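You operate a simulated robot arm through the tools that you are given. There is no shell and no other tool.

You are at the controls of a simulated robot arm. One attempt, no reset.

TASK
Zero the red channel, then take a test reading on the 900 range.
Fine: switch on, read the window, turn the zero knob till it shows 0; press the purple button once and read the window.

It is judged by the outcome, as a careful person would: the job done as asked, and still so three seconds after it is handed in. It fails if anything else is knocked over, pushed out of place, dropped, spilled or broken.

THE ROBOT
A 7-joint arm with a two-finger parallel gripper, fixed in place. Base frame: the origin is at the foot of the arm, x ahead of it, y to its left, z up. Lengths are in m, angles in degrees, forces in N, time in s.
With the tool pointing down near the work surface it reaches from about 0.18 to 0.68 m from the base axis. Its first joint turns from -66.0 to 66.0 degrees. Payload 2.4 kg.
The TCP is the grasp point between the finger pads, 0.03 m short of the fingertips. In the tool frame z runs along the fingers and y along their closing line. Largest opening 0.094 m; finger width 0.028, thickness 0.01; the body of the gripper, 0.05 by 0.096 m, starts 0.055 m behind the TCP.
Orientation is that of the tool frame in the base frame, as a unit quaternion [x, y, z, w]. With the fingers straight down and closing along the base's y, the tool's x points along the base's -x, its y along +y and its z along -z.

THE INTERFACE
- The arm moves only by the tool send_rows. Its argument "targets" is a list of rows, each a list of 7 numbers: the turn, a rotation vector about the base's x, y, z in degrees, then the shift along the base's x, y, z in m, then the closure, from 0 (fully open) to 1 (shut). In form: [[ax, ay, az, dx, dy, dz, jaw], ...]. A call has 1 to 20 rows; each row is the pose to reach, as a shift and turn from the pose commanded when the call began. A row lasts 0.2 s, in which the tool goes at most 0.05 m and 8.6 degrees; a call with a longer step from one row to the next is refused whole, and so is a gripper value outside its range. A pose out of reach is approached as far as the arm can. The call stops where the force on the tool passes 40 N (or 10 N more than at its start, if that is more) or the arm is blocked; 0.2 s more then pass. Each finger travels about 0.153 m/s and halts on what it meets, pressing with about 45 N; the grip force reading is that of the motor and also rises with nothing between the fingers. The clock runs only during rows and for 0.2 s after the last one: add rows that repeat a pose to give the fingers time. It gives the time, the measured TCP pose, the force on the tool (base axes), the opening and the grip force at its end, in the units of the frame above (readings bear some noise), with the torque about the TCP (base axes, N m) and any sound that the robot's microphone picked up, and new pictures: "pictures" is both (left out), scene, wrist or none.
- Cameras (640 x 400 px; columns grow to the right, rows downward): "scene" is fixed at [0.0497, 0.4796, 1.4595]; the picture's right is [-0.65, -0.76, 0.00], its down [-0.33, 0.29, -0.90] and it looks along [0.68, -0.59, -0.44] (base axes); focal length 309 px, centre (320, 200). "wrist" rides on the gripper at [0.076, 0.014, -0.102] in the tool frame; the picture's right is [-0.18, 0.98, 0.00], its down [-0.75, -0.14, -0.64] and it looks along [-0.63, -0.12, 0.77] (tool axes); focal length 243 px, centre (320, 200). There is no depth. A picture from a camera that has moved, and an enlarged one, comes with that camera's place and axes in the base frame and with its lens.
- zoom(camera, box): a new picture of the part [left, top, right, bottom] of that camera's present view, enlarged. It takes no simulated time.
- finish_job(): hands the job in; it is judged then, once.

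Nothing tells you positions but the pictures and the camera data. Unless the task says otherwise, let go and move clear before handing in.

The tools are called as name(argument=value, ...) on one line, values as JSON. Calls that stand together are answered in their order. send_rows: Moves the arm, as the interface text tells. Its arguments: {"type":"object","properties":{"targets":{"type":"array"},"pictures":{"type":"string","enum":["both","scene","wrist","none"]}},"required":["targets"]} The other tools are called the same way: zoom (camera, box) takes an enlarged picture of a part of a camera's view; finish_job () hands the job in.

At the start:

```text
time_s: 0.0
ee_pos: [0.3405, 0.0418, 1.2808]
tcp_rot: [0.0, 1.0, 0.001, 0.0]
ft_force: [-0.9, 0.3, -0.4]
moment: [0.0, 0.01, -0.01]
opening: 0.094
finger_force: 0.0
```

scene: 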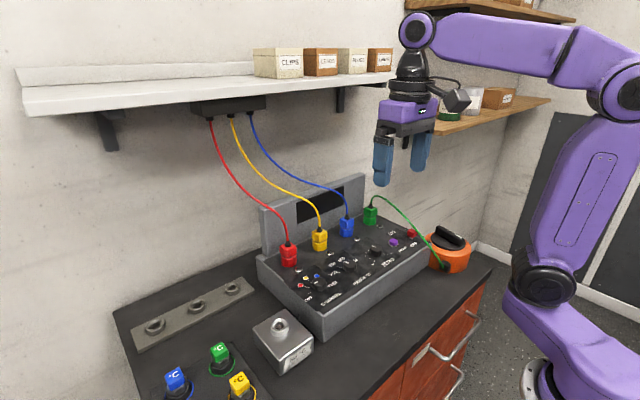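
wrist: 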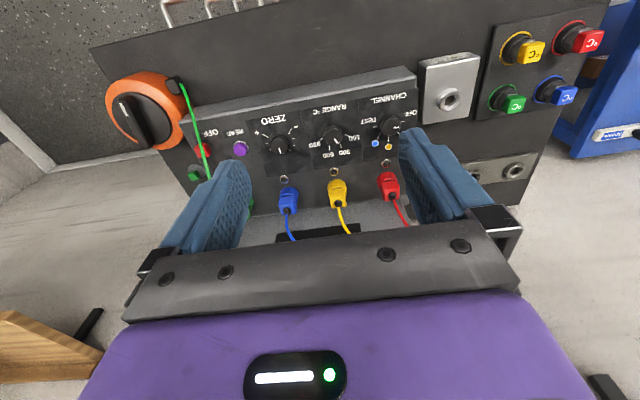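

I see an instrument console with plugs, knobs (channel, range, zero), a purple button and a red/green switch, plus a big orange isolator knob beside it. I'll zoom in to read the labels before moving.

zoom(camera="scene", box=[250, 170, 490, 320])

zoom(camera="wrist", box=[90, 50, 430, 260])

zoom(camera="wrist", box=[240, 80, 430, 200])

zoom(camera="scene", box=[120, 270, 320, 400])

```text
2.67 times, centred on (370, 245) of scene
camera zoom: at [0.0497, 0.4796, 1.4595], right [-0.65, -0.76, 0.0], down [-0.33, 0.29, -0.9], along [0.68, -0.59, -0.44], focal length 823 px, centre (187, 80)
```

zoom: 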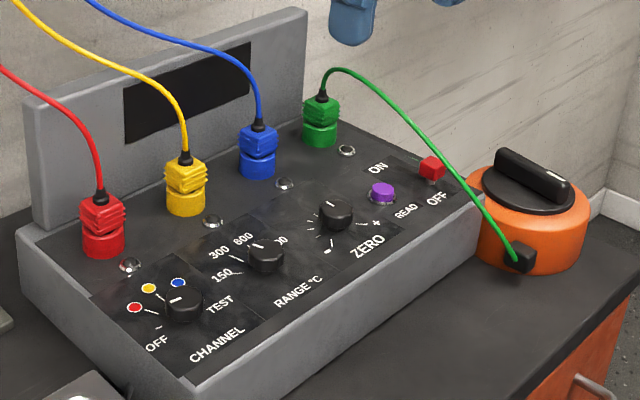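

```text
1.88 times, centred on (260, 155) of wrist
camera zoom: at [0.2643, 0.0566, 1.3846], right [0.18, 0.98, 0.0], down [0.75, -0.14, 0.64], along [0.63, -0.12, -0.77], focal length 457 px, centre (433, 285)
```

zoom: 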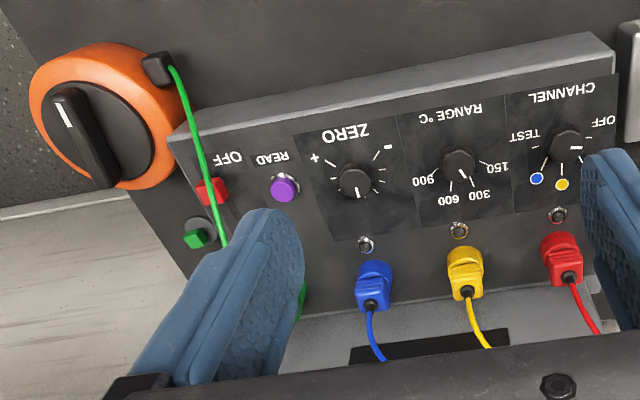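

```text
3.33 times, centred on (335, 140) of wrist
camera zoom: at [0.2643, 0.0566, 1.3846], right [0.18, 0.98, 0.0], down [0.75, -0.14, 0.64], along [0.63, -0.12, -0.77], focal length 809 px, centre (270, 400)
```

zoom: 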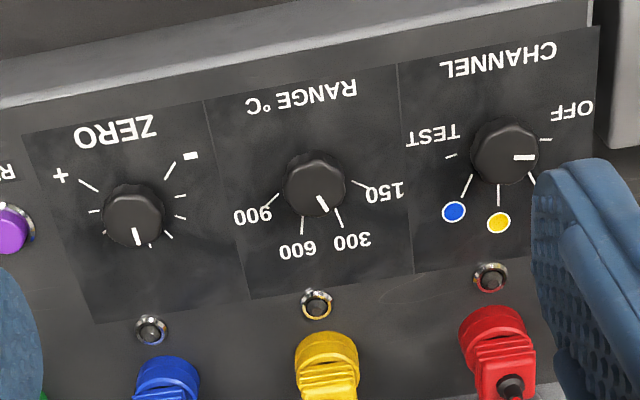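

```text
3.08 times, centred on (220, 335) of scene
camera zoom: at [0.0497, 0.4796, 1.4595], right [-0.65, -0.76, 0.0], down [-0.33, 0.29, -0.9], along [0.68, -0.59, -0.44], focal length 950 px, centre (628, -215)
```

zoom: 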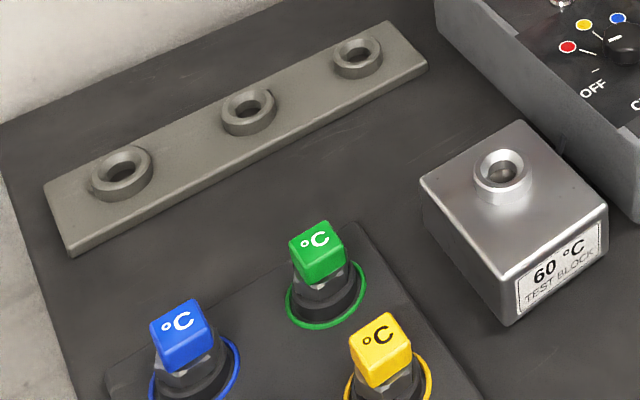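

The console faces the robot: channel, range and zero knobs, with READ and an ON/OFF switch toward -y. I'll shift over the switch area for a better view before touching anything.

send_rows(targets=[[0, 0, 0, 0.01, -0.045, 0, 0], [0, 0, 0, 0.02, -0.09, 0, 0], [0, 0, 0, 0.03, -0.13, 0, 0], [0, 0, 0, 0.04, -0.17, 0, 0], [0, 0, 0, 0.05, -0.21, 0, 0], [0, 0, 0, 0.05, -0.21, 0, 0]])

```text
time_s: 1.4
ee_pos: [0.3902, -0.1698, 1.28]
tcp_rot: [0.001, 1.0, 0.001, 0.0]
ft_force: [-0.2, 0.7, 0.1]
moment: [-0.01, -0.01, 0.0]
opening: 0.0938
finger_force: 0.0
camera wrist: at [0.3139, -0.1544, 1.3832], right [0.18, 0.98, 0.0], down [0.75, -0.14, 0.64], along [0.63, -0.12, -0.77], focal length 243 px, centre (320, 200)
```

scene: 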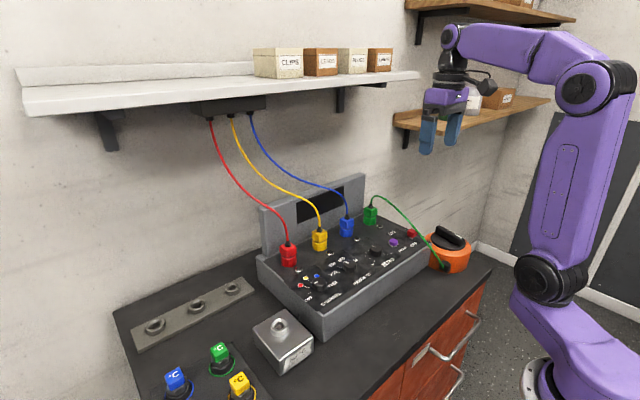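
wrist: 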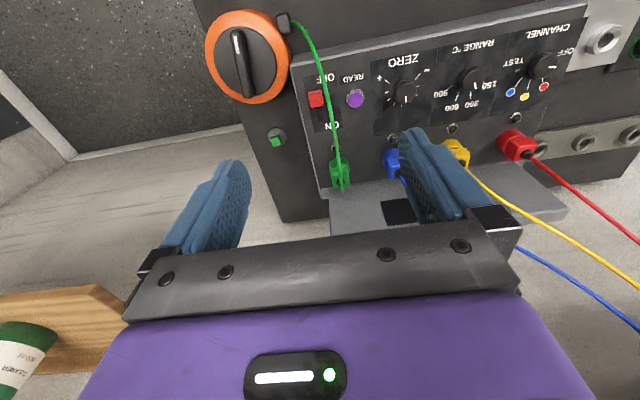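

zoom(camera="wrist", box=[200, 0, 400, 200])

zoom(camera="wrist", box=[370, 10, 590, 150])

zoom(camera="scene", box=[360, 200, 480, 280])

zoom(camera="scene", box=[270, 240, 400, 320])

```text
2.00 times, centred on (300, 100) of wrist
camera zoom: at [0.3139, -0.1544, 1.3832], right [0.18, 0.98, 0.0], down [0.75, -0.14, 0.64], along [0.63, -0.12, -0.77], focal length 485 px, centre (360, 400)
```

zoom: 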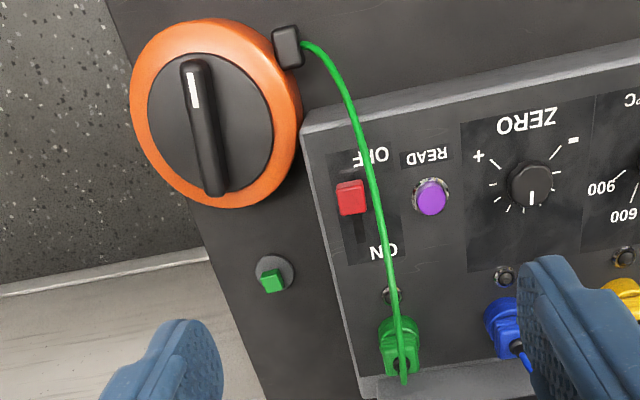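

```text
2.86 times, centred on (480, 80) of wrist
camera zoom: at [0.3139, -0.1544, 1.3832], right [0.18, 0.98, 0.0], down [0.75, -0.14, 0.64], along [0.63, -0.12, -0.77], focal length 693 px, centre (-137, 543)
```

zoom: 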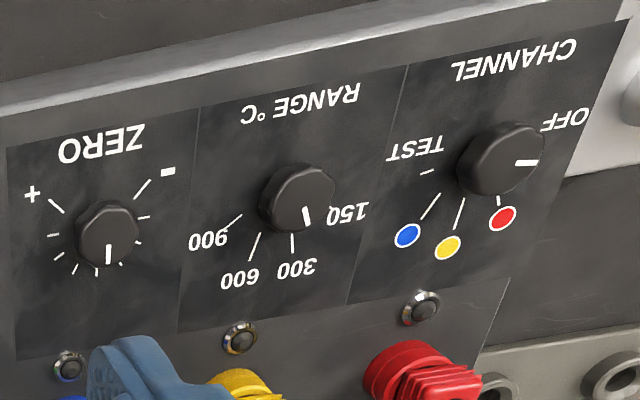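

```text
5.00 times, centred on (420, 240) of scene
camera zoom: at [0.0498, 0.4796, 1.4595], right [-0.65, -0.76, 0.0], down [-0.33, 0.29, -0.9], along [0.68, -0.59, -0.44], focal length 1543 px, centre (-180, 0)
```

zoom: 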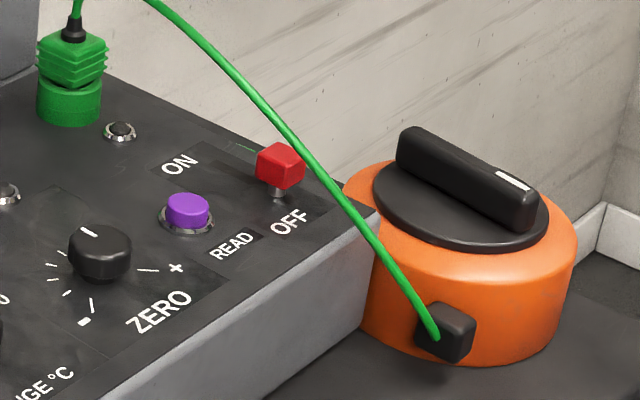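

```text
4.92 times, centred on (335, 280) of scene
camera zoom: at [0.0498, 0.4796, 1.4595], right [-0.65, -0.76, 0.0], down [-0.33, 0.29, -0.9], along [0.68, -0.59, -0.44], focal length 1519 px, centre (246, -194)
```

zoom: 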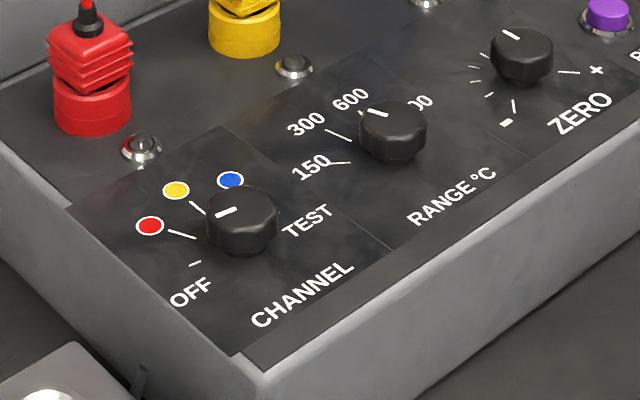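

The red tip is a slide switch at about (0.427, -0.182, 1.005), now at OFF; ON is toward +x, and the green lead passes close beside it. I'll shut the fingers, tilt the tool toward -y to stay clear of the lead, and come down part of the way.

send_rows(targets=[[7.5, 0, 0, 0.001, -0.01, -0.02, 0.5], [15, 0, 0, 0.002, -0.02, -0.06, 1], [22.5, 0, 0, 0.004, -0.03, -0.1, 1], [30, 0, 0, 0.0055, -0.036, -0.14, 1], [30, 0, 0, 0.0055, -0.036, -0.18, 1], [30, 0, 0, 0.0055, -0.036, -0.18, 1]])

```text
time_s: 2.8
ee_pos: [0.3974, -0.2057, 1.1063]
tcp_rot: [-0.001, 0.966, 0.26, 0.0]
ft_force: [0.0, -0.2, -0.7]
moment: [0.0, -0.02, -0.01]
opening: 0.0001
finger_force: 32.8
camera wrist: at [0.3211, -0.2437, 1.2012], right [0.18, 0.85, 0.49], down [0.75, -0.44, 0.49], along [0.63, 0.28, -0.72], focal length 243 px, centre (320, 200)
```

scene: 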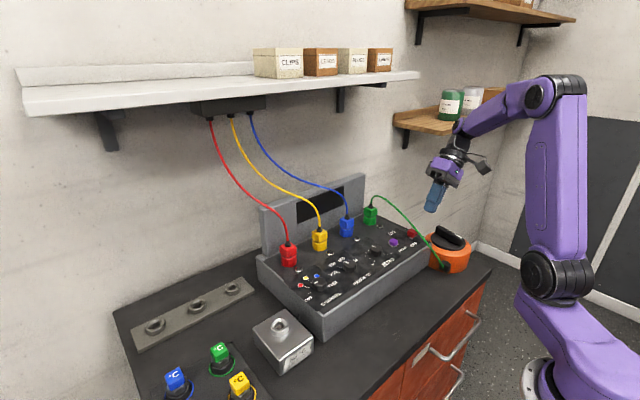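
wrist: 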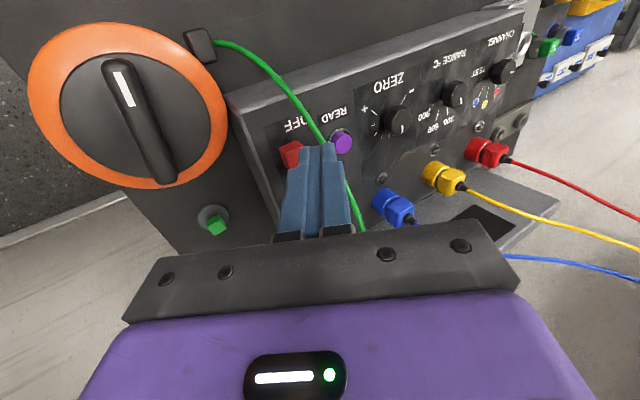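

The red tip is confirmed at about (0.425, -0.184), with the lead about 1.5 cm to its +y side. I'll go down just in front of (the -x side of) the tip.

send_rows(targets=[[0, 0, 0, -0.002, 0, -0.02, 1], [0, 0, 0, -0.003, 0, -0.04, 1], [0, 0, 0, -0.003, 0, -0.055, 1], [0, 0, 0, -0.003, 0, -0.068, 1], [0, 0, 0, -0.003, 0, -0.075, 1], [0, 0, 0, -0.003, 0, -0.075, 1]])

zoom(camera="scene", box=[360, 190, 480, 270])

zoom(camera="wrist", box=[200, 40, 440, 240])

```text
time_s: 4.2
ee_pos: [0.3926, -0.2055, 1.0261]
tcp_rot: [0.0, 0.966, 0.26, 0.0]
ft_force: [-0.2, 0.0, -0.2]
moment: [0.01, -0.01, 0.0]
opening: 0.0001
finger_force: 32.9
camera wrist: at [0.3166, -0.2434, 1.1227], right [0.18, 0.85, 0.49], down [0.75, -0.44, 0.49], along [0.63, 0.28, -0.72], focal length 243 px, centre (320, 200)
```

scene: 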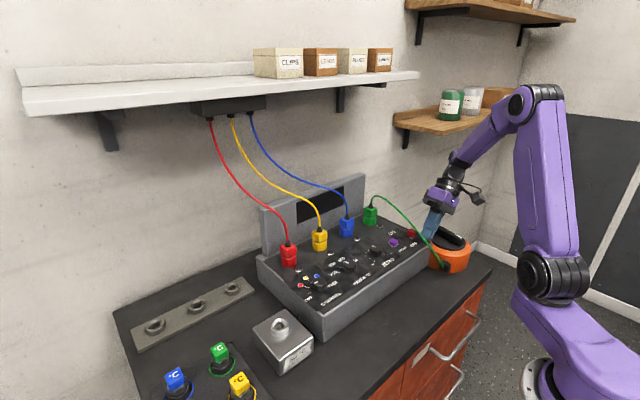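
wrist: 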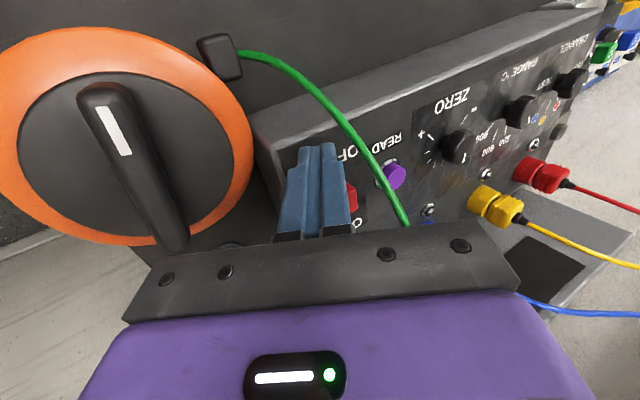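

```text
5.00 times, centred on (420, 230) of scene
camera zoom: at [0.0497, 0.4796, 1.4595], right [-0.65, -0.76, 0.0], down [-0.33, 0.29, -0.9], along [0.68, -0.59, -0.44], focal length 1543 px, centre (-180, 50)
```

zoom: 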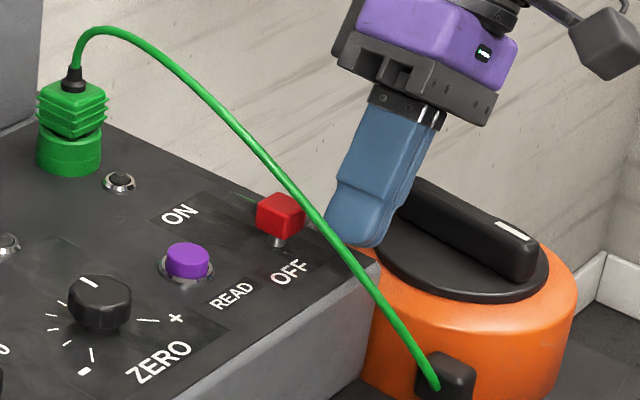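

```text
2.00 times, centred on (320, 140) of wrist
camera zoom: at [0.3166, -0.2434, 1.1227], right [0.18, 0.85, 0.49], down [0.75, -0.44, 0.49], along [0.63, 0.28, -0.72], focal length 485 px, centre (320, 320)
```

zoom: 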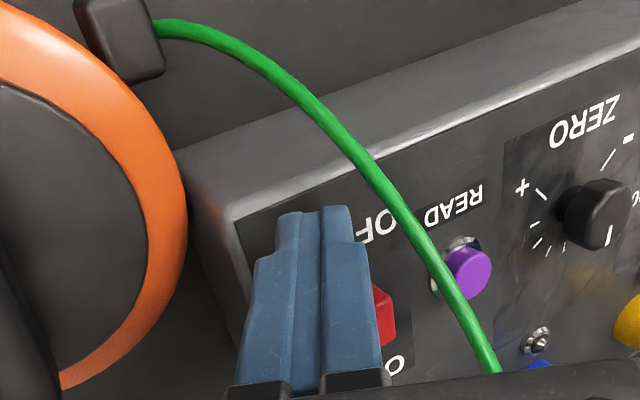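

The shut fingers sit just in front of the red tip with the lead clear on the +y side. I'll push the slide toward +x in small steps.

send_rows(targets=[[0, 0, 0, 0.008, 0, 0, 1], [0, 0, 0, 0.014, 0, 0, 1], [0, 0, 0, 0.02, 0, 0, 1], [0, 0, 0, 0.026, 0, 0, 1], [0, 0, 0, 0.032, 0, 0, 1], [0, 0, 0, 0.036, 0, 0, 1]])

zoom(camera="scene", box=[360, 190, 480, 270])

zoom(camera="scene", box=[260, 160, 400, 260])

```text
time_s: 5.6
ee_pos: [0.429, -0.2047, 1.0262]
tcp_rot: [0.001, 0.966, 0.259, 0.0]
ft_force: [0.3, -0.5, 0.0]
moment: [-0.03, -0.01, 0.0]
opening: 0.0
finger_force: 32.9
camera wrist: at [0.3532, -0.243, 1.1227], right [0.18, 0.85, 0.49], down [0.75, -0.44, 0.49], along [0.63, 0.28, -0.72], focal length 243 px, centre (320, 200)
```

scene: 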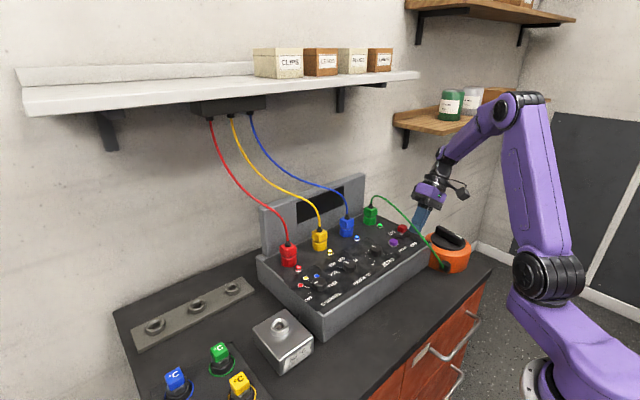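
wrist: 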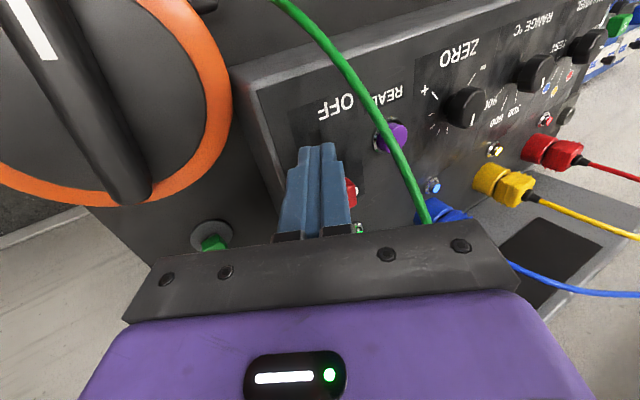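

```text
5.00 times, centred on (420, 230) of scene
camera zoom: at [0.0497, 0.4796, 1.4595], right [-0.65, -0.76, 0.0], down [-0.33, 0.29, -0.9], along [0.68, -0.59, -0.44], focal length 1543 px, centre (-180, 50)
```

zoom: 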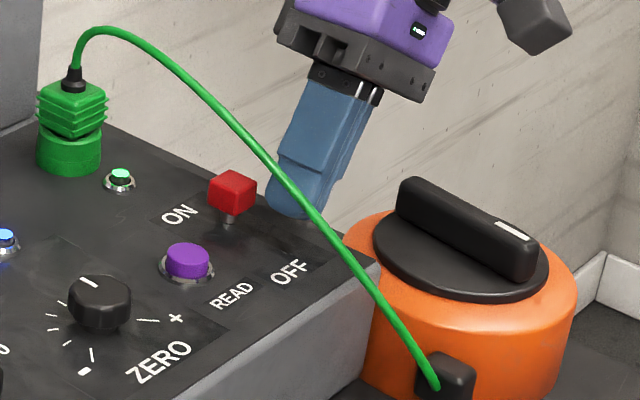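

```text
4.00 times, centred on (330, 210) of scene
camera zoom: at [0.0497, 0.4796, 1.4595], right [-0.65, -0.76, 0.0], down [-0.33, 0.29, -0.9], along [0.68, -0.59, -0.44], focal length 1234 px, centre (280, 160)
```

zoom: 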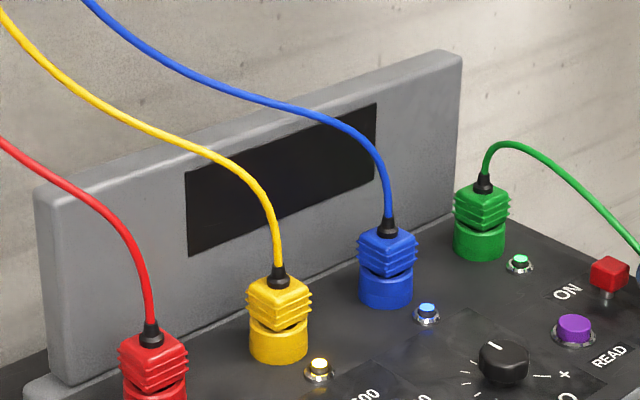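

The lamps at the sockets have lit, so the power is on; the window is blank because the channel is at OFF. I'll nudge the slide slightly further to make sure it is against its end, then back out.

send_rows(targets=[[0, 0, 0, 0.003, 0, 0, 1], [0, 0, 0, 0.006, 0, 0, 1], [0, 0, 0, 0.006, 0, 0, 1]], pictures="wrist")

zoom(camera="scene", box=[360, 190, 480, 270])

```text
time_s: 6.4
ee_pos: [0.4347, -0.2041, 1.0267]
tcp_rot: [0.0, 0.965, 0.261, 0.001]
ft_force: [-0.1, -0.2, 0.3]
moment: [-0.01, 0.0, 0.0]
opening: 0.0001
finger_force: 33.1
camera wrist: at [0.3589, -0.2428, 1.1225], right [0.18, 0.85, 0.49], down [0.75, -0.44, 0.49], along [0.63, 0.28, -0.72], focal length 243 px, centre (320, 200)
```

wrist: 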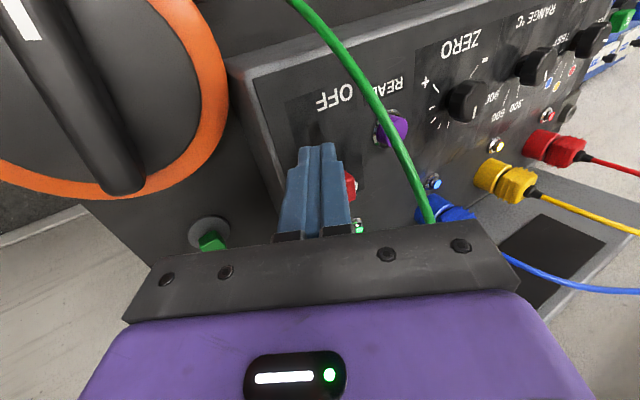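

```text
5.00 times, centred on (420, 230) of scene
camera zoom: at [0.0497, 0.4796, 1.4595], right [-0.65, -0.76, 0.0], down [-0.33, 0.29, -0.9], along [0.68, -0.59, -0.44], focal length 1543 px, centre (-180, 50)
```

zoom: 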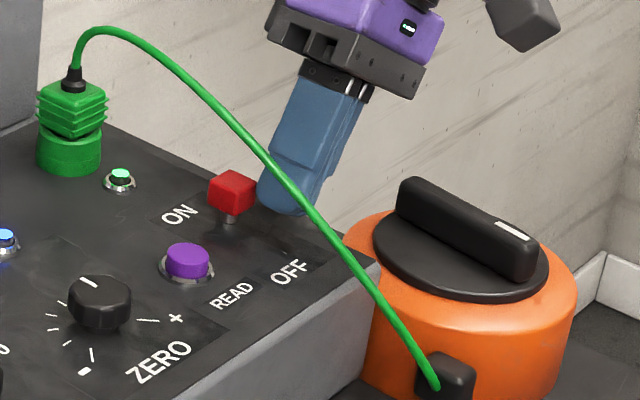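

The slide is at its end and stays at ON. I'll back off, rise clear, straighten the tool, and go over the channel knob for a close look.

send_rows(targets=[[0, 0, 0, -0.015, -0.002, 0, 1], [0, 0, 0, -0.02, -0.004, 0.04, 1], [0, 0, 0, -0.02, -0.006, 0.085, 1], [0, 0, 0, -0.02, -0.006, 0.13, 1], [-8, 0, 0, -0.02, 0, 0.17, 1], [-16, 0, 0, -0.02, 0.02, 0.2, 0.8], [-24, 0, 0, -0.02, 0.06, 0.2, 0.5], [-30, 0, 0, -0.02, 0.1, 0.2, 0.2], [-30, 0, 0, -0.02, 0.145, 0.2, 0], [-30, 0, 0, -0.02, 0.19, 0.2, 0], [-30, 0, 0, -0.02, 0.235, 0.2, 0], [-30, 0, 0, -0.02, 0.28, 0.2, 0], [-30, 0, 0, -0.02, 0.31, 0.2, 0], [-30, 0, 0, -0.02, 0.335, 0.2, 0], [-30, 0, 0, -0.02, 0.335, 0.2, 0]])

zoom(camera="wrist", box=[200, 30, 440, 180])

zoom(camera="scene", box=[360, 190, 480, 270])

```text
time_s: 9.6
ee_pos: [0.414, 0.129, 1.2269]
tcp_rot: [0.0, 1.0, 0.001, 0.0]
ft_force: [-0.4, 0.3, -0.1]
moment: [0.0, 0.02, -0.02]
opening: 0.0937
finger_force: 0.1
camera wrist: at [0.3384, 0.1453, 1.3299], right [0.18, 0.98, 0.0], down [0.75, -0.14, 0.64], along [0.63, -0.12, -0.77], focal length 243 px, centre (320, 200)
```

scene: 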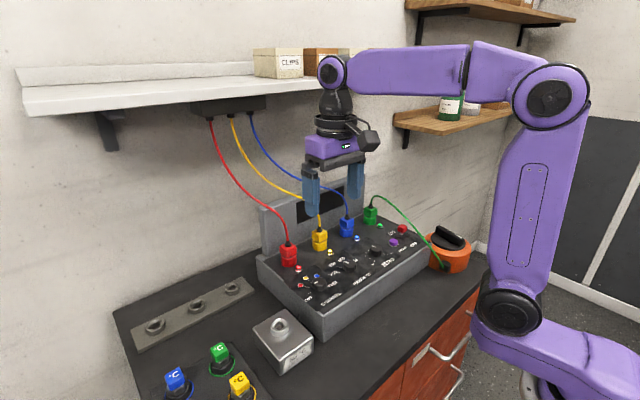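
wrist: 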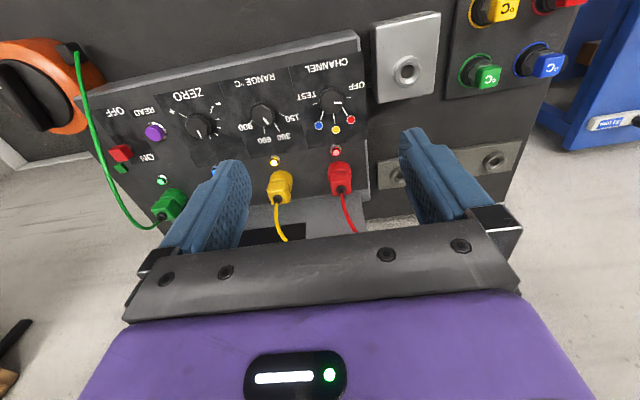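

```text
2.67 times, centred on (320, 105) of wrist
camera zoom: at [0.3384, 0.1453, 1.3299], right [0.18, 0.98, 0.0], down [0.75, -0.14, 0.64], along [0.63, -0.12, -0.77], focal length 647 px, centre (320, 453)
```

zoom: 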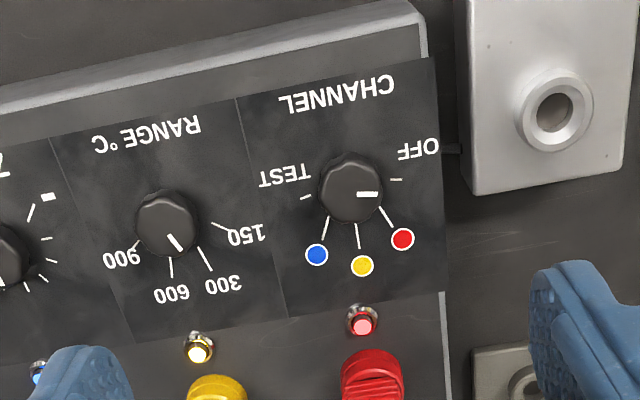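

```text
5.00 times, centred on (420, 230) of scene
camera zoom: at [0.0497, 0.4796, 1.4595], right [-0.65, -0.76, 0.0], down [-0.33, 0.29, -0.9], along [0.68, -0.59, -0.44], focal length 1543 px, centre (-180, 50)
```

zoom: 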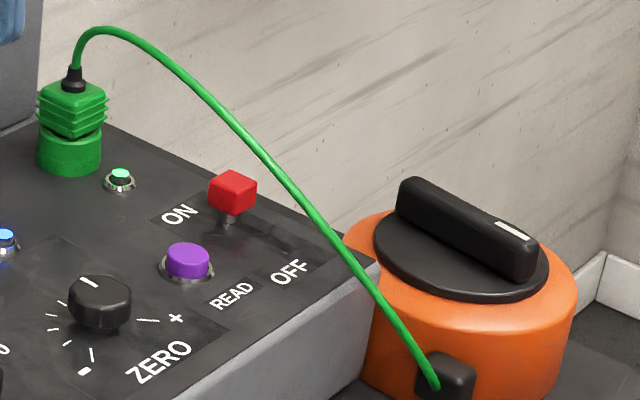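

With the console powered, the channel knob (about (0.443, 0.1415)) points at OFF and range (y≈0.045) at 300; red is one step clockwise from OFF. I'll come down over the channel knob with the fingers part open.

send_rows(targets=[[0, 0, 0, 0.014, 0.006, -0.04, 0.2], [0, 0, 0, 0.028, 0.0107, -0.08, 0.35], [0, 0, 0, 0.028, 0.0107, -0.12, 0.35], [0, 0, 0, 0.028, 0.0107, -0.155, 0.35], [0, 0, 0, 0.028, 0.0107, -0.165, 0.35], [0, 0, 0, 0.028, 0.0107, -0.165, 0.35]])

zoom(camera="scene", box=[270, 220, 390, 320])

zoom(camera="wrist", box=[220, 60, 420, 240])

```text
time_s: 11.0
ee_pos: [0.4424, 0.144, 1.06]
tcp_rot: [0.0, 1.0, 0.001, 0.0]
ft_force: [-0.5, -0.6, 0.6]
moment: [0.0, 0.0, -0.02]
opening: 0.061
finger_force: 0.0
camera wrist: at [0.3665, 0.1585, 1.1635], right [0.18, 0.98, 0.0], down [0.75, -0.14, 0.64], along [0.63, -0.12, -0.77], focal length 243 px, centre (320, 200)
```

scene: 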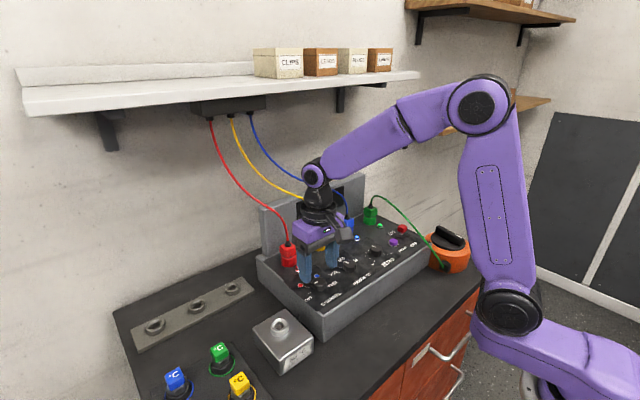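
wrist: 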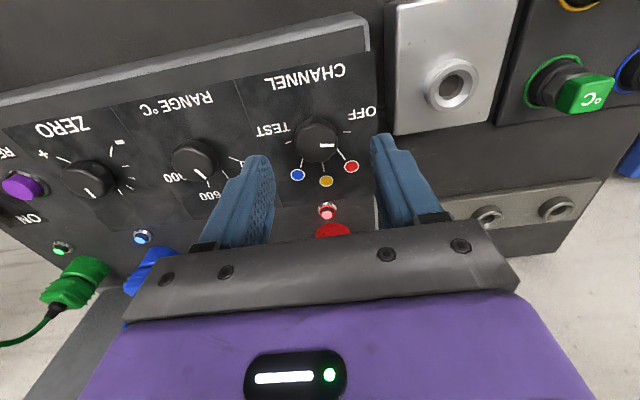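

```text
4.00 times, centred on (330, 270) of scene
camera zoom: at [0.0497, 0.4796, 1.4595], right [-0.65, -0.76, 0.0], down [-0.33, 0.29, -0.9], along [0.68, -0.59, -0.44], focal length 1234 px, centre (280, -80)
```

zoom: 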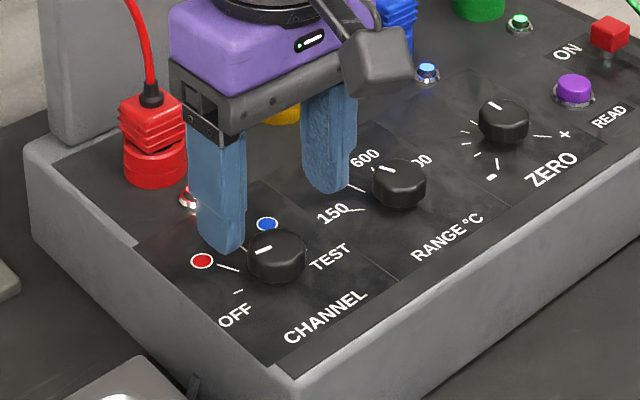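

```text
2.22 times, centred on (320, 150) of wrist
camera zoom: at [0.3665, 0.1585, 1.1635], right [0.18, 0.98, 0.0], down [0.75, -0.14, 0.64], along [0.63, -0.12, -0.77], focal length 539 px, centre (320, 311)
```

zoom: 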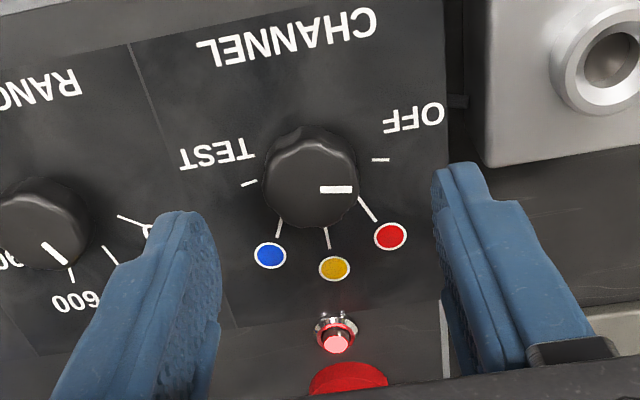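

The knob centre checks out at (0.443, 0.142), between the fingers. I'll lower to just above the panel and close on it.

send_rows(targets=[[0, 0, 0, 0.0005, -0.0015, -0.02, 0.35], [0, 0, 0, 0.0005, -0.0015, -0.035, 0.35], [0, 0, 0, 0.0005, -0.0015, -0.041, 0.35], [0, 0, 0, 0.0005, -0.0015, -0.041, 0.5], [0, 0, 0, 0.0005, -0.0015, -0.041, 0.7], [0, 0, 0, 0.0005, -0.0015, -0.041, 0.75], [0, 0, 0, 0.0005, -0.0015, -0.041, 0.75]])

zoom(camera="scene", box=[270, 220, 390, 320])

```text
time_s: 12.6
ee_pos: [0.443, 0.1393, 1.0194]
tcp_rot: [0.0, 1.0, 0.0, 0.0]
ft_force: [0.8, -5.5, -3.3]
moment: [-0.15, -0.25, -0.08]
opening: 0.0313
finger_force: 44.7
camera wrist: at [0.3668, 0.1553, 1.1229], right [0.18, 0.98, 0.0], down [0.75, -0.14, 0.64], along [0.63, -0.12, -0.77], focal length 243 px, centre (320, 200)
```

scene: 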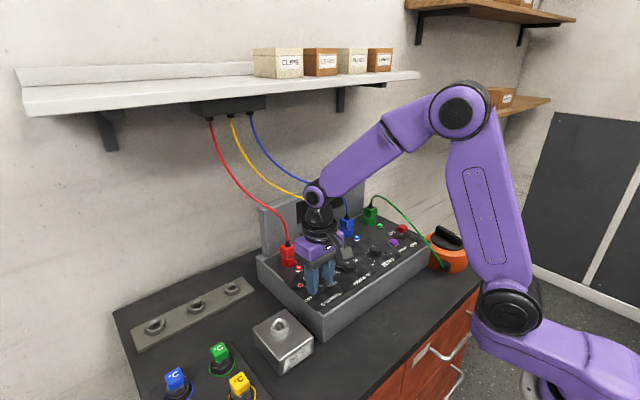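
wrist: 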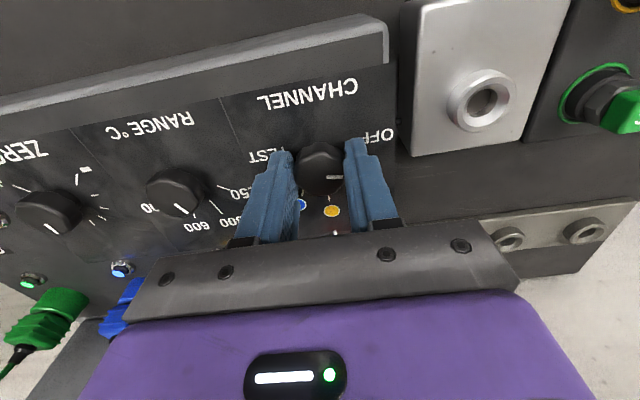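

```text
4.00 times, centred on (330, 270) of scene
camera zoom: at [0.0498, 0.4795, 1.4595], right [-0.65, -0.76, 0.0], down [-0.33, 0.29, -0.9], along [0.68, -0.59, -0.44], focal length 1234 px, centre (280, -80)
```

zoom: 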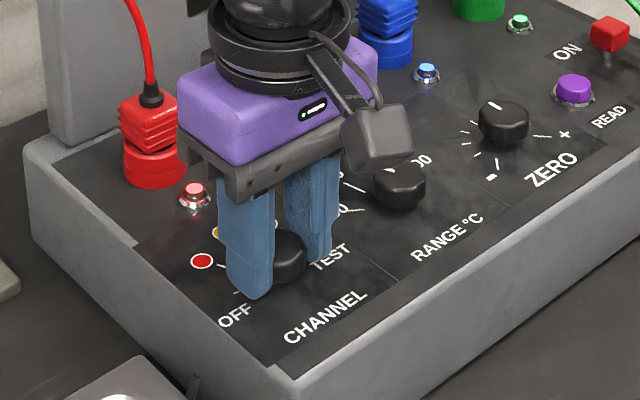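

The knob is gripped (0.031 m across). Turning it clockwise by about 38° towards red.

send_rows(targets=[[0, 0, -8, 0, 0, 0, 0.75], [0, 0, -16, 0, 0, 0, 0.75], [0, 0, -24, 0, 0, 0, 0.75], [0, 0, -32, 0, 0, 0, 0.75], [0, 0, -38, 0, 0, 0, 0.75], [0, 0, -38, 0, 0, 0, 0.75]])

zoom(camera="wrist", box=[220, 60, 420, 240])

zoom(camera="scene", box=[260, 160, 400, 260])

```text
time_s: 14.0
ee_pos: [0.4433, 0.1417, 1.0197]
tcp_rot: [0.325, 0.946, 0.001, -0.001]
ft_force: [0.5, 8.1, -18.8]
moment: [-0.37, -0.73, -0.02]
opening: 0.0314
finger_force: 45.0
camera wrist: at [0.3922, 0.2005, 1.123], right [0.75, 0.66, 0.0], down [0.51, -0.58, 0.64], along [0.42, -0.48, -0.77], focal length 243 px, centre (320, 200)
```

scene: 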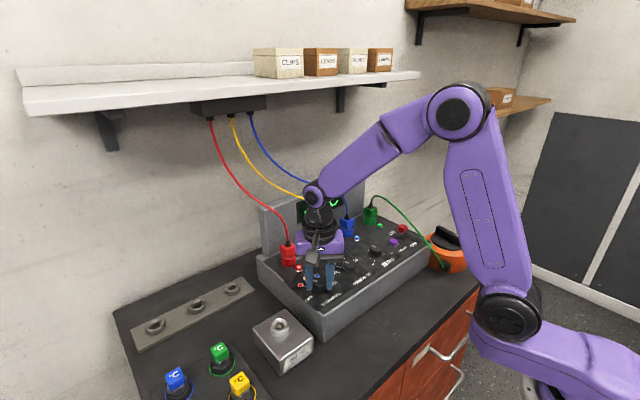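
wrist: 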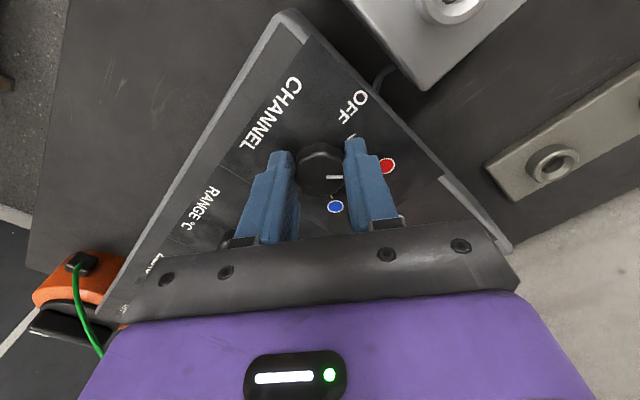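

```text
2.22 times, centred on (320, 150) of wrist
camera zoom: at [0.3922, 0.2005, 1.123], right [0.75, 0.66, 0.0], down [0.51, -0.58, 0.64], along [0.42, -0.48, -0.77], focal length 539 px, centre (320, 311)
```

zoom: 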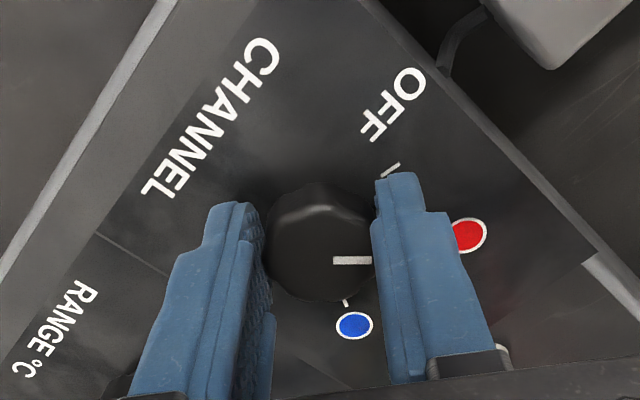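

```text
4.00 times, centred on (330, 210) of scene
camera zoom: at [0.05, 0.48, 1.4594], right [-0.65, -0.76, 0.0], down [-0.33, 0.29, -0.9], along [0.68, -0.59, -0.44], focal length 1234 px, centre (280, 160)
```

zoom: 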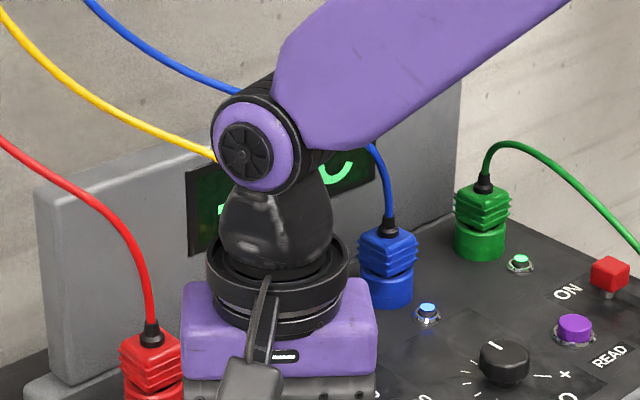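

The display has lit. I'll release, rise straight up, and check the pointer and the window.

send_rows(targets=[[0, 0, 0, 0, 0, 0, 0.4], [0, 0, 0, 0, 0, 0, 0.35], [0, 0, 0, 0, 0, 0.03, 0.35], [0, 0, 0, 0, 0, 0.07, 0.35], [0, 0, 8, -0.01, 0, 0.11, 0.35], [0, 0, 16, -0.03, 0, 0.15, 0.2], [0, 0, 24, -0.05, 0, 0.19, 0], [0, 0, 32, -0.07, -0.02, 0.21, 0], [0, 0, 38, -0.09, -0.05, 0.21, 0], [0, 0, 38, -0.1, -0.09, 0.21, 0], [0, 0, 38, -0.1, -0.09, 0.21, 0]])

zoom(camera="wrist", box=[250, 50, 420, 250])

zoom(camera="scene", box=[260, 160, 400, 260])

zoom(camera="scene", box=[270, 240, 390, 320])

```text
time_s: 16.4
ee_pos: [0.3419, 0.0498, 1.2341]
tcp_rot: [0.0, 1.0, 0.001, 0.0]
ft_force: [-0.5, -0.2, -0.4]
moment: [0.0, 0.03, -0.01]
opening: 0.0941
finger_force: 0.1
camera wrist: at [0.2658, 0.0649, 1.336], right [0.18, 0.98, 0.0], down [0.75, -0.14, 0.64], along [0.63, -0.12, -0.77], focal length 243 px, centre (320, 200)
```

scene: 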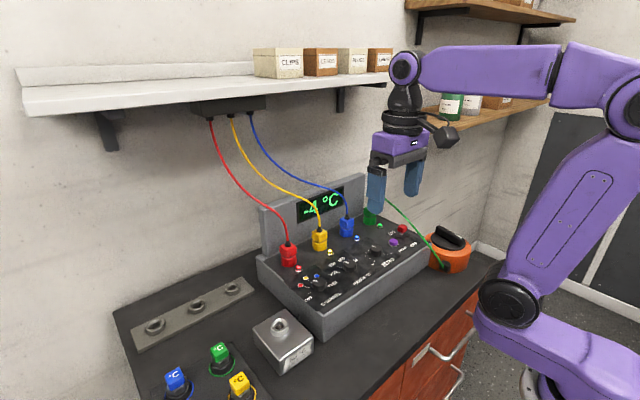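
wrist: 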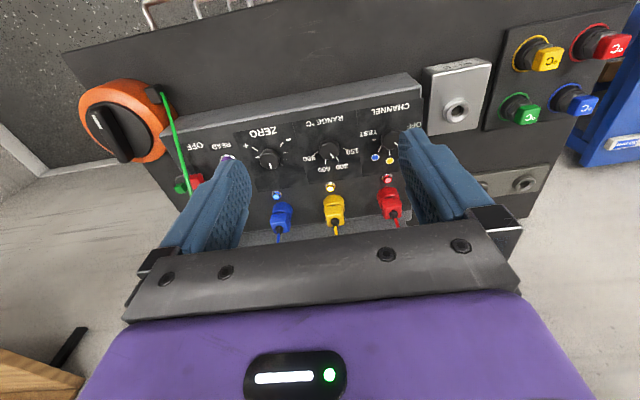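

```text
2.00 times, centred on (335, 150) of wrist
camera zoom: at [0.2658, 0.0649, 1.336], right [0.18, 0.98, 0.0], down [0.75, -0.14, 0.64], along [0.63, -0.12, -0.77], focal length 485 px, centre (290, 300)
```

zoom: 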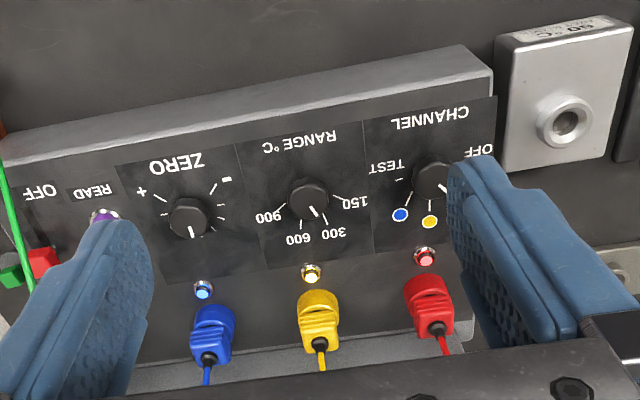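

```text
4.00 times, centred on (330, 210) of scene
camera zoom: at [0.0497, 0.4796, 1.4595], right [-0.65, -0.76, 0.0], down [-0.33, 0.29, -0.9], along [0.68, -0.59, -0.44], focal length 1234 px, centre (280, 160)
```

zoom: 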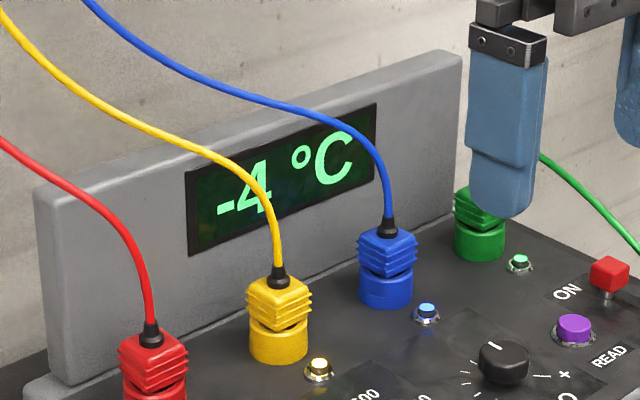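

```text
5.00 times, centred on (330, 280) of scene
camera zoom: at [0.0497, 0.4796, 1.4595], right [-0.65, -0.76, 0.0], down [-0.33, 0.29, -0.9], along [0.68, -0.59, -0.44], focal length 1543 px, centre (270, -200)
```

zoom: 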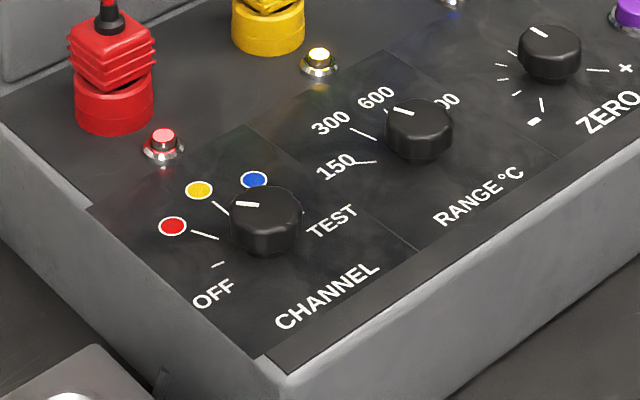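

The window reads -4 °C and the pointer is on red. Next is the zero knob at about (0.444, -0.05); clockwise is toward +. I'll go over it and check alignment.

send_rows(targets=[[0, 0, 0, 0.03, -0.03, 0, 0.35], [0, 0, 0, 0.06, -0.06, 0, 0.35], [0, 0, 0, 0.09, -0.09, -0.01, 0.35], [0, 0, 0, 0.1005, -0.1, -0.05, 0.35], [0, 0, 0, 0.1005, -0.1, -0.09, 0.35], [0, 0, 0, 0.1005, -0.1, -0.13, 0.35], [0, 0, 0, 0.1005, -0.1, -0.16, 0.35], [0, 0, 0, 0.1005, -0.1, -0.17, 0.35], [0, 0, 0, 0.1005, -0.1, -0.17, 0.35]])

zoom(camera="wrist", box=[220, 60, 420, 240])

zoom(camera="scene", box=[260, 160, 400, 260])

```text
time_s: 18.4
ee_pos: [0.4443, -0.0502, 1.061]
tcp_rot: [0.0, 1.0, 0.001, 0.0]
ft_force: [0.2, 0.2, -0.5]
moment: [-0.01, 0.0, 0.01]
opening: 0.061
finger_force: 0.1
camera wrist: at [0.3684, -0.0365, 1.1629], right [0.18, 0.98, 0.0], down [0.75, -0.14, 0.64], along [0.63, -0.12, -0.77], focal length 243 px, centre (320, 200)
```

scene: 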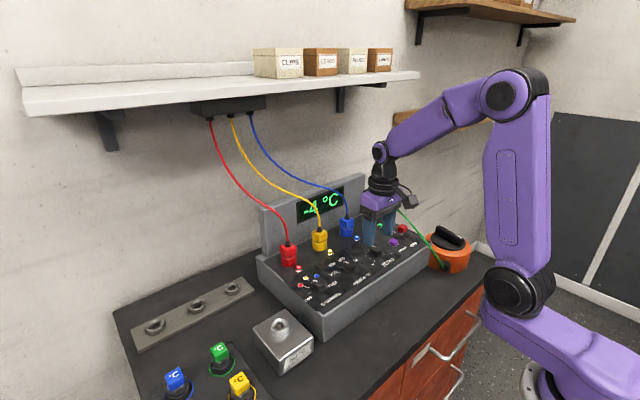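
wrist: 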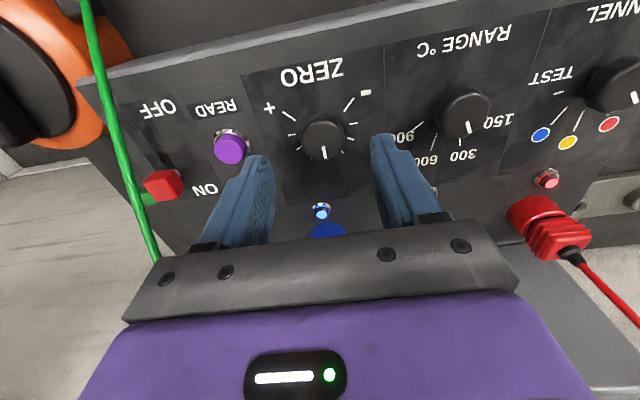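

```text
2.22 times, centred on (320, 150) of wrist
camera zoom: at [0.3684, -0.0365, 1.1629], right [0.18, 0.98, 0.0], down [0.75, -0.14, 0.64], along [0.63, -0.12, -0.77], focal length 539 px, centre (320, 311)
```

zoom: 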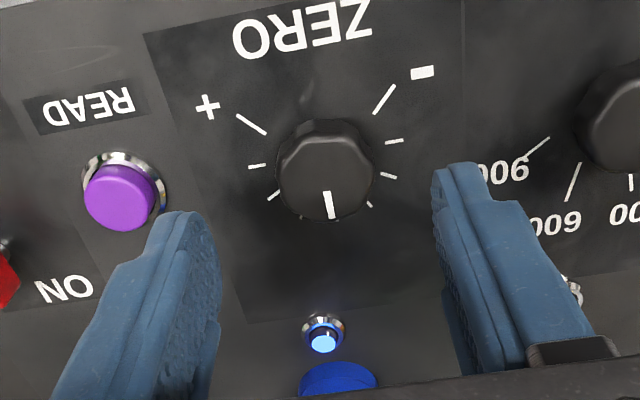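

```text
4.00 times, centred on (330, 210) of scene
camera zoom: at [0.0497, 0.4796, 1.4595], right [-0.65, -0.76, 0.0], down [-0.33, 0.29, -0.9], along [0.68, -0.59, -0.44], focal length 1234 px, centre (280, 160)
```

zoom: 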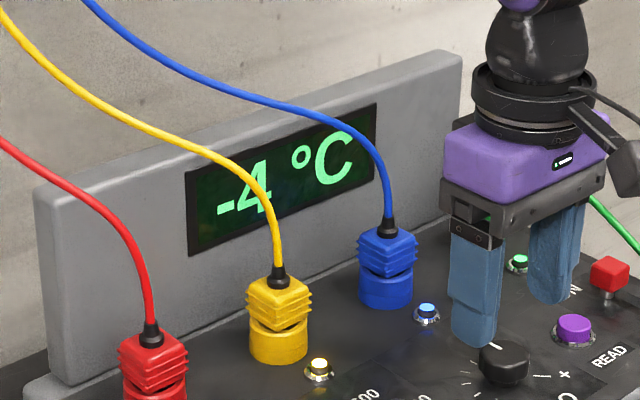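

The knob is centred between the fingers and the window stays visible. Lowering and gripping the zero knob.

send_rows(targets=[[0, 0, 0, 0.001, 0.0003, -0.02, 0.35], [0, 0, 0, 0.001, 0.0003, -0.035, 0.35], [0, 0, 0, 0.001, 0.0003, -0.041, 0.35], [0, 0, 0, 0.001, 0.0003, -0.041, 0.5], [0, 0, 0, 0.001, 0.0003, -0.041, 0.7], [0, 0, 0, 0.001, 0.0003, -0.041, 0.75], [0, 0, 0, 0.001, 0.0003, -0.041, 0.75]], pictures="wrist")

zoom(camera="scene", box=[260, 160, 400, 260])

```text
time_s: 20.0
ee_pos: [0.4463, -0.0491, 1.0237]
tcp_rot: [0.0, 1.0, 0.001, 0.001]
ft_force: [0.5, 1.8, -5.0]
moment: [0.07, -0.62, -0.02]
opening: 0.0314
finger_force: 45.0
camera wrist: at [0.3699, -0.0349, 1.1249], right [0.18, 0.98, 0.0], down [0.75, -0.14, 0.64], along [0.63, -0.12, -0.77], focal length 243 px, centre (320, 200)
```

wrist: 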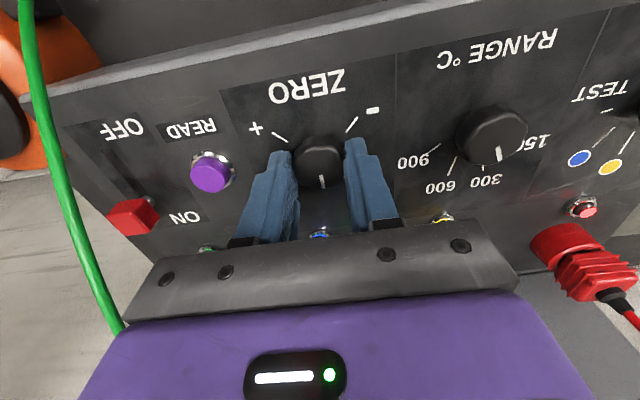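

```text
4.00 times, centred on (330, 210) of scene
camera zoom: at [0.0498, 0.4797, 1.4595], right [-0.65, -0.76, 0.0], down [-0.33, 0.29, -0.9], along [0.68, -0.59, -0.44], focal length 1234 px, centre (280, 160)
```

zoom: 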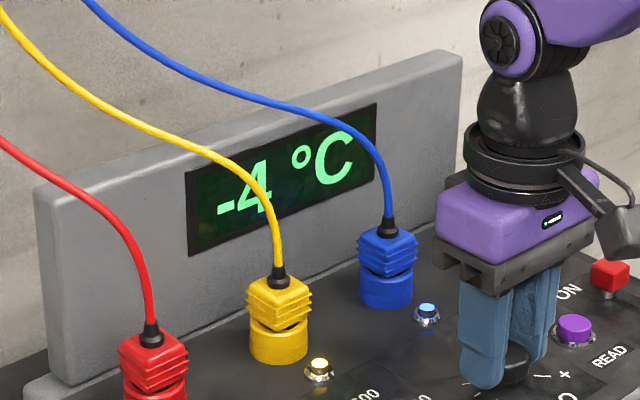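

Gripped. I'll turn it clockwise (toward +) by a small step and read the window.

send_rows(targets=[[0, 0, -6, 0, 0, 0, 0.75], [0, 0, -12, 0, 0, 0, 0.75], [0, 0, -12, 0, 0, 0, 0.75]], pictures="none")

zoom(camera="scene", box=[260, 160, 400, 260])

```text
time_s: 20.8
ee_pos: [0.446, -0.0514, 1.0222]
tcp_rot: [0.106, 0.994, 0.001, 0.003]
ft_force: [6.5, -1.8, 22.0]
moment: [0.16, 0.73, 0.0]
opening: 0.0313
finger_force: 44.8
```

```text
4.00 times, centred on (330, 210) of scene
camera zoom: at [0.0496, 0.4796, 1.4595], right [-0.65, -0.76, 0.0], down [-0.33, 0.29, -0.9], along [0.68, -0.59, -0.44], focal length 1234 px, centre (280, 160)
```

zoom: 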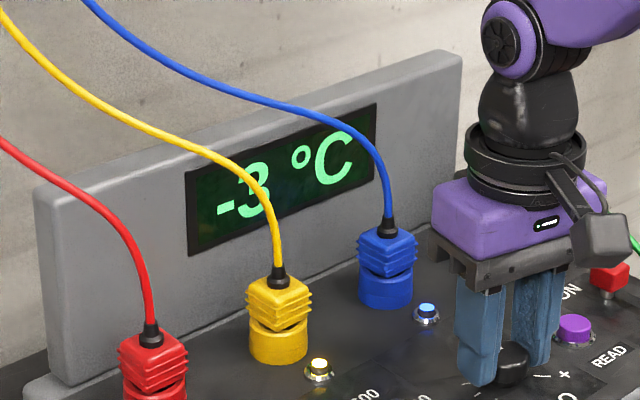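

It moved to -3, the right way, at roughly 12° per degree. Continuing.

send_rows(targets=[[0, 0, -6, 0, 0, 0, 0.75], [0, 0, -12, 0, 0, 0, 0.75], [0, 0, -18, 0, 0, 0, 0.75], [0, 0, -18, 0, 0, 0, 0.75]], pictures="none")

zoom(camera="scene", box=[260, 160, 400, 260])

```text
time_s: 21.8
ee_pos: [0.4449, -0.0506, 1.0217]
tcp_rot: [0.259, 0.966, 0.001, 0.003]
ft_force: [3.2, 1.3, 31.5]
moment: [-0.02, -0.25, -0.05]
opening: 0.0315
finger_force: 44.8
```

```text
4.00 times, centred on (330, 210) of scene
camera zoom: at [0.0494, 0.4797, 1.4595], right [-0.65, -0.76, 0.0], down [-0.33, 0.29, -0.9], along [0.68, -0.59, -0.44], focal length 1234 px, centre (280, 160)
```

zoom: 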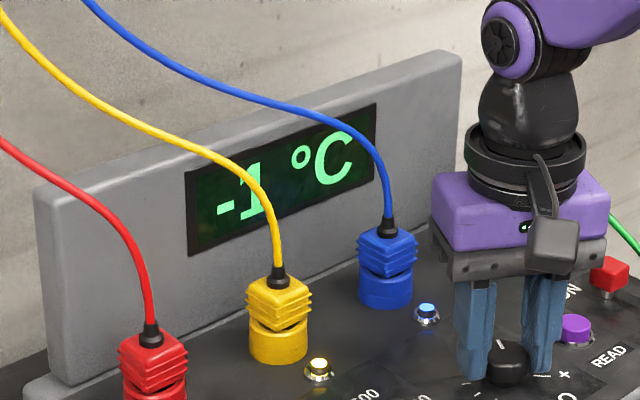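

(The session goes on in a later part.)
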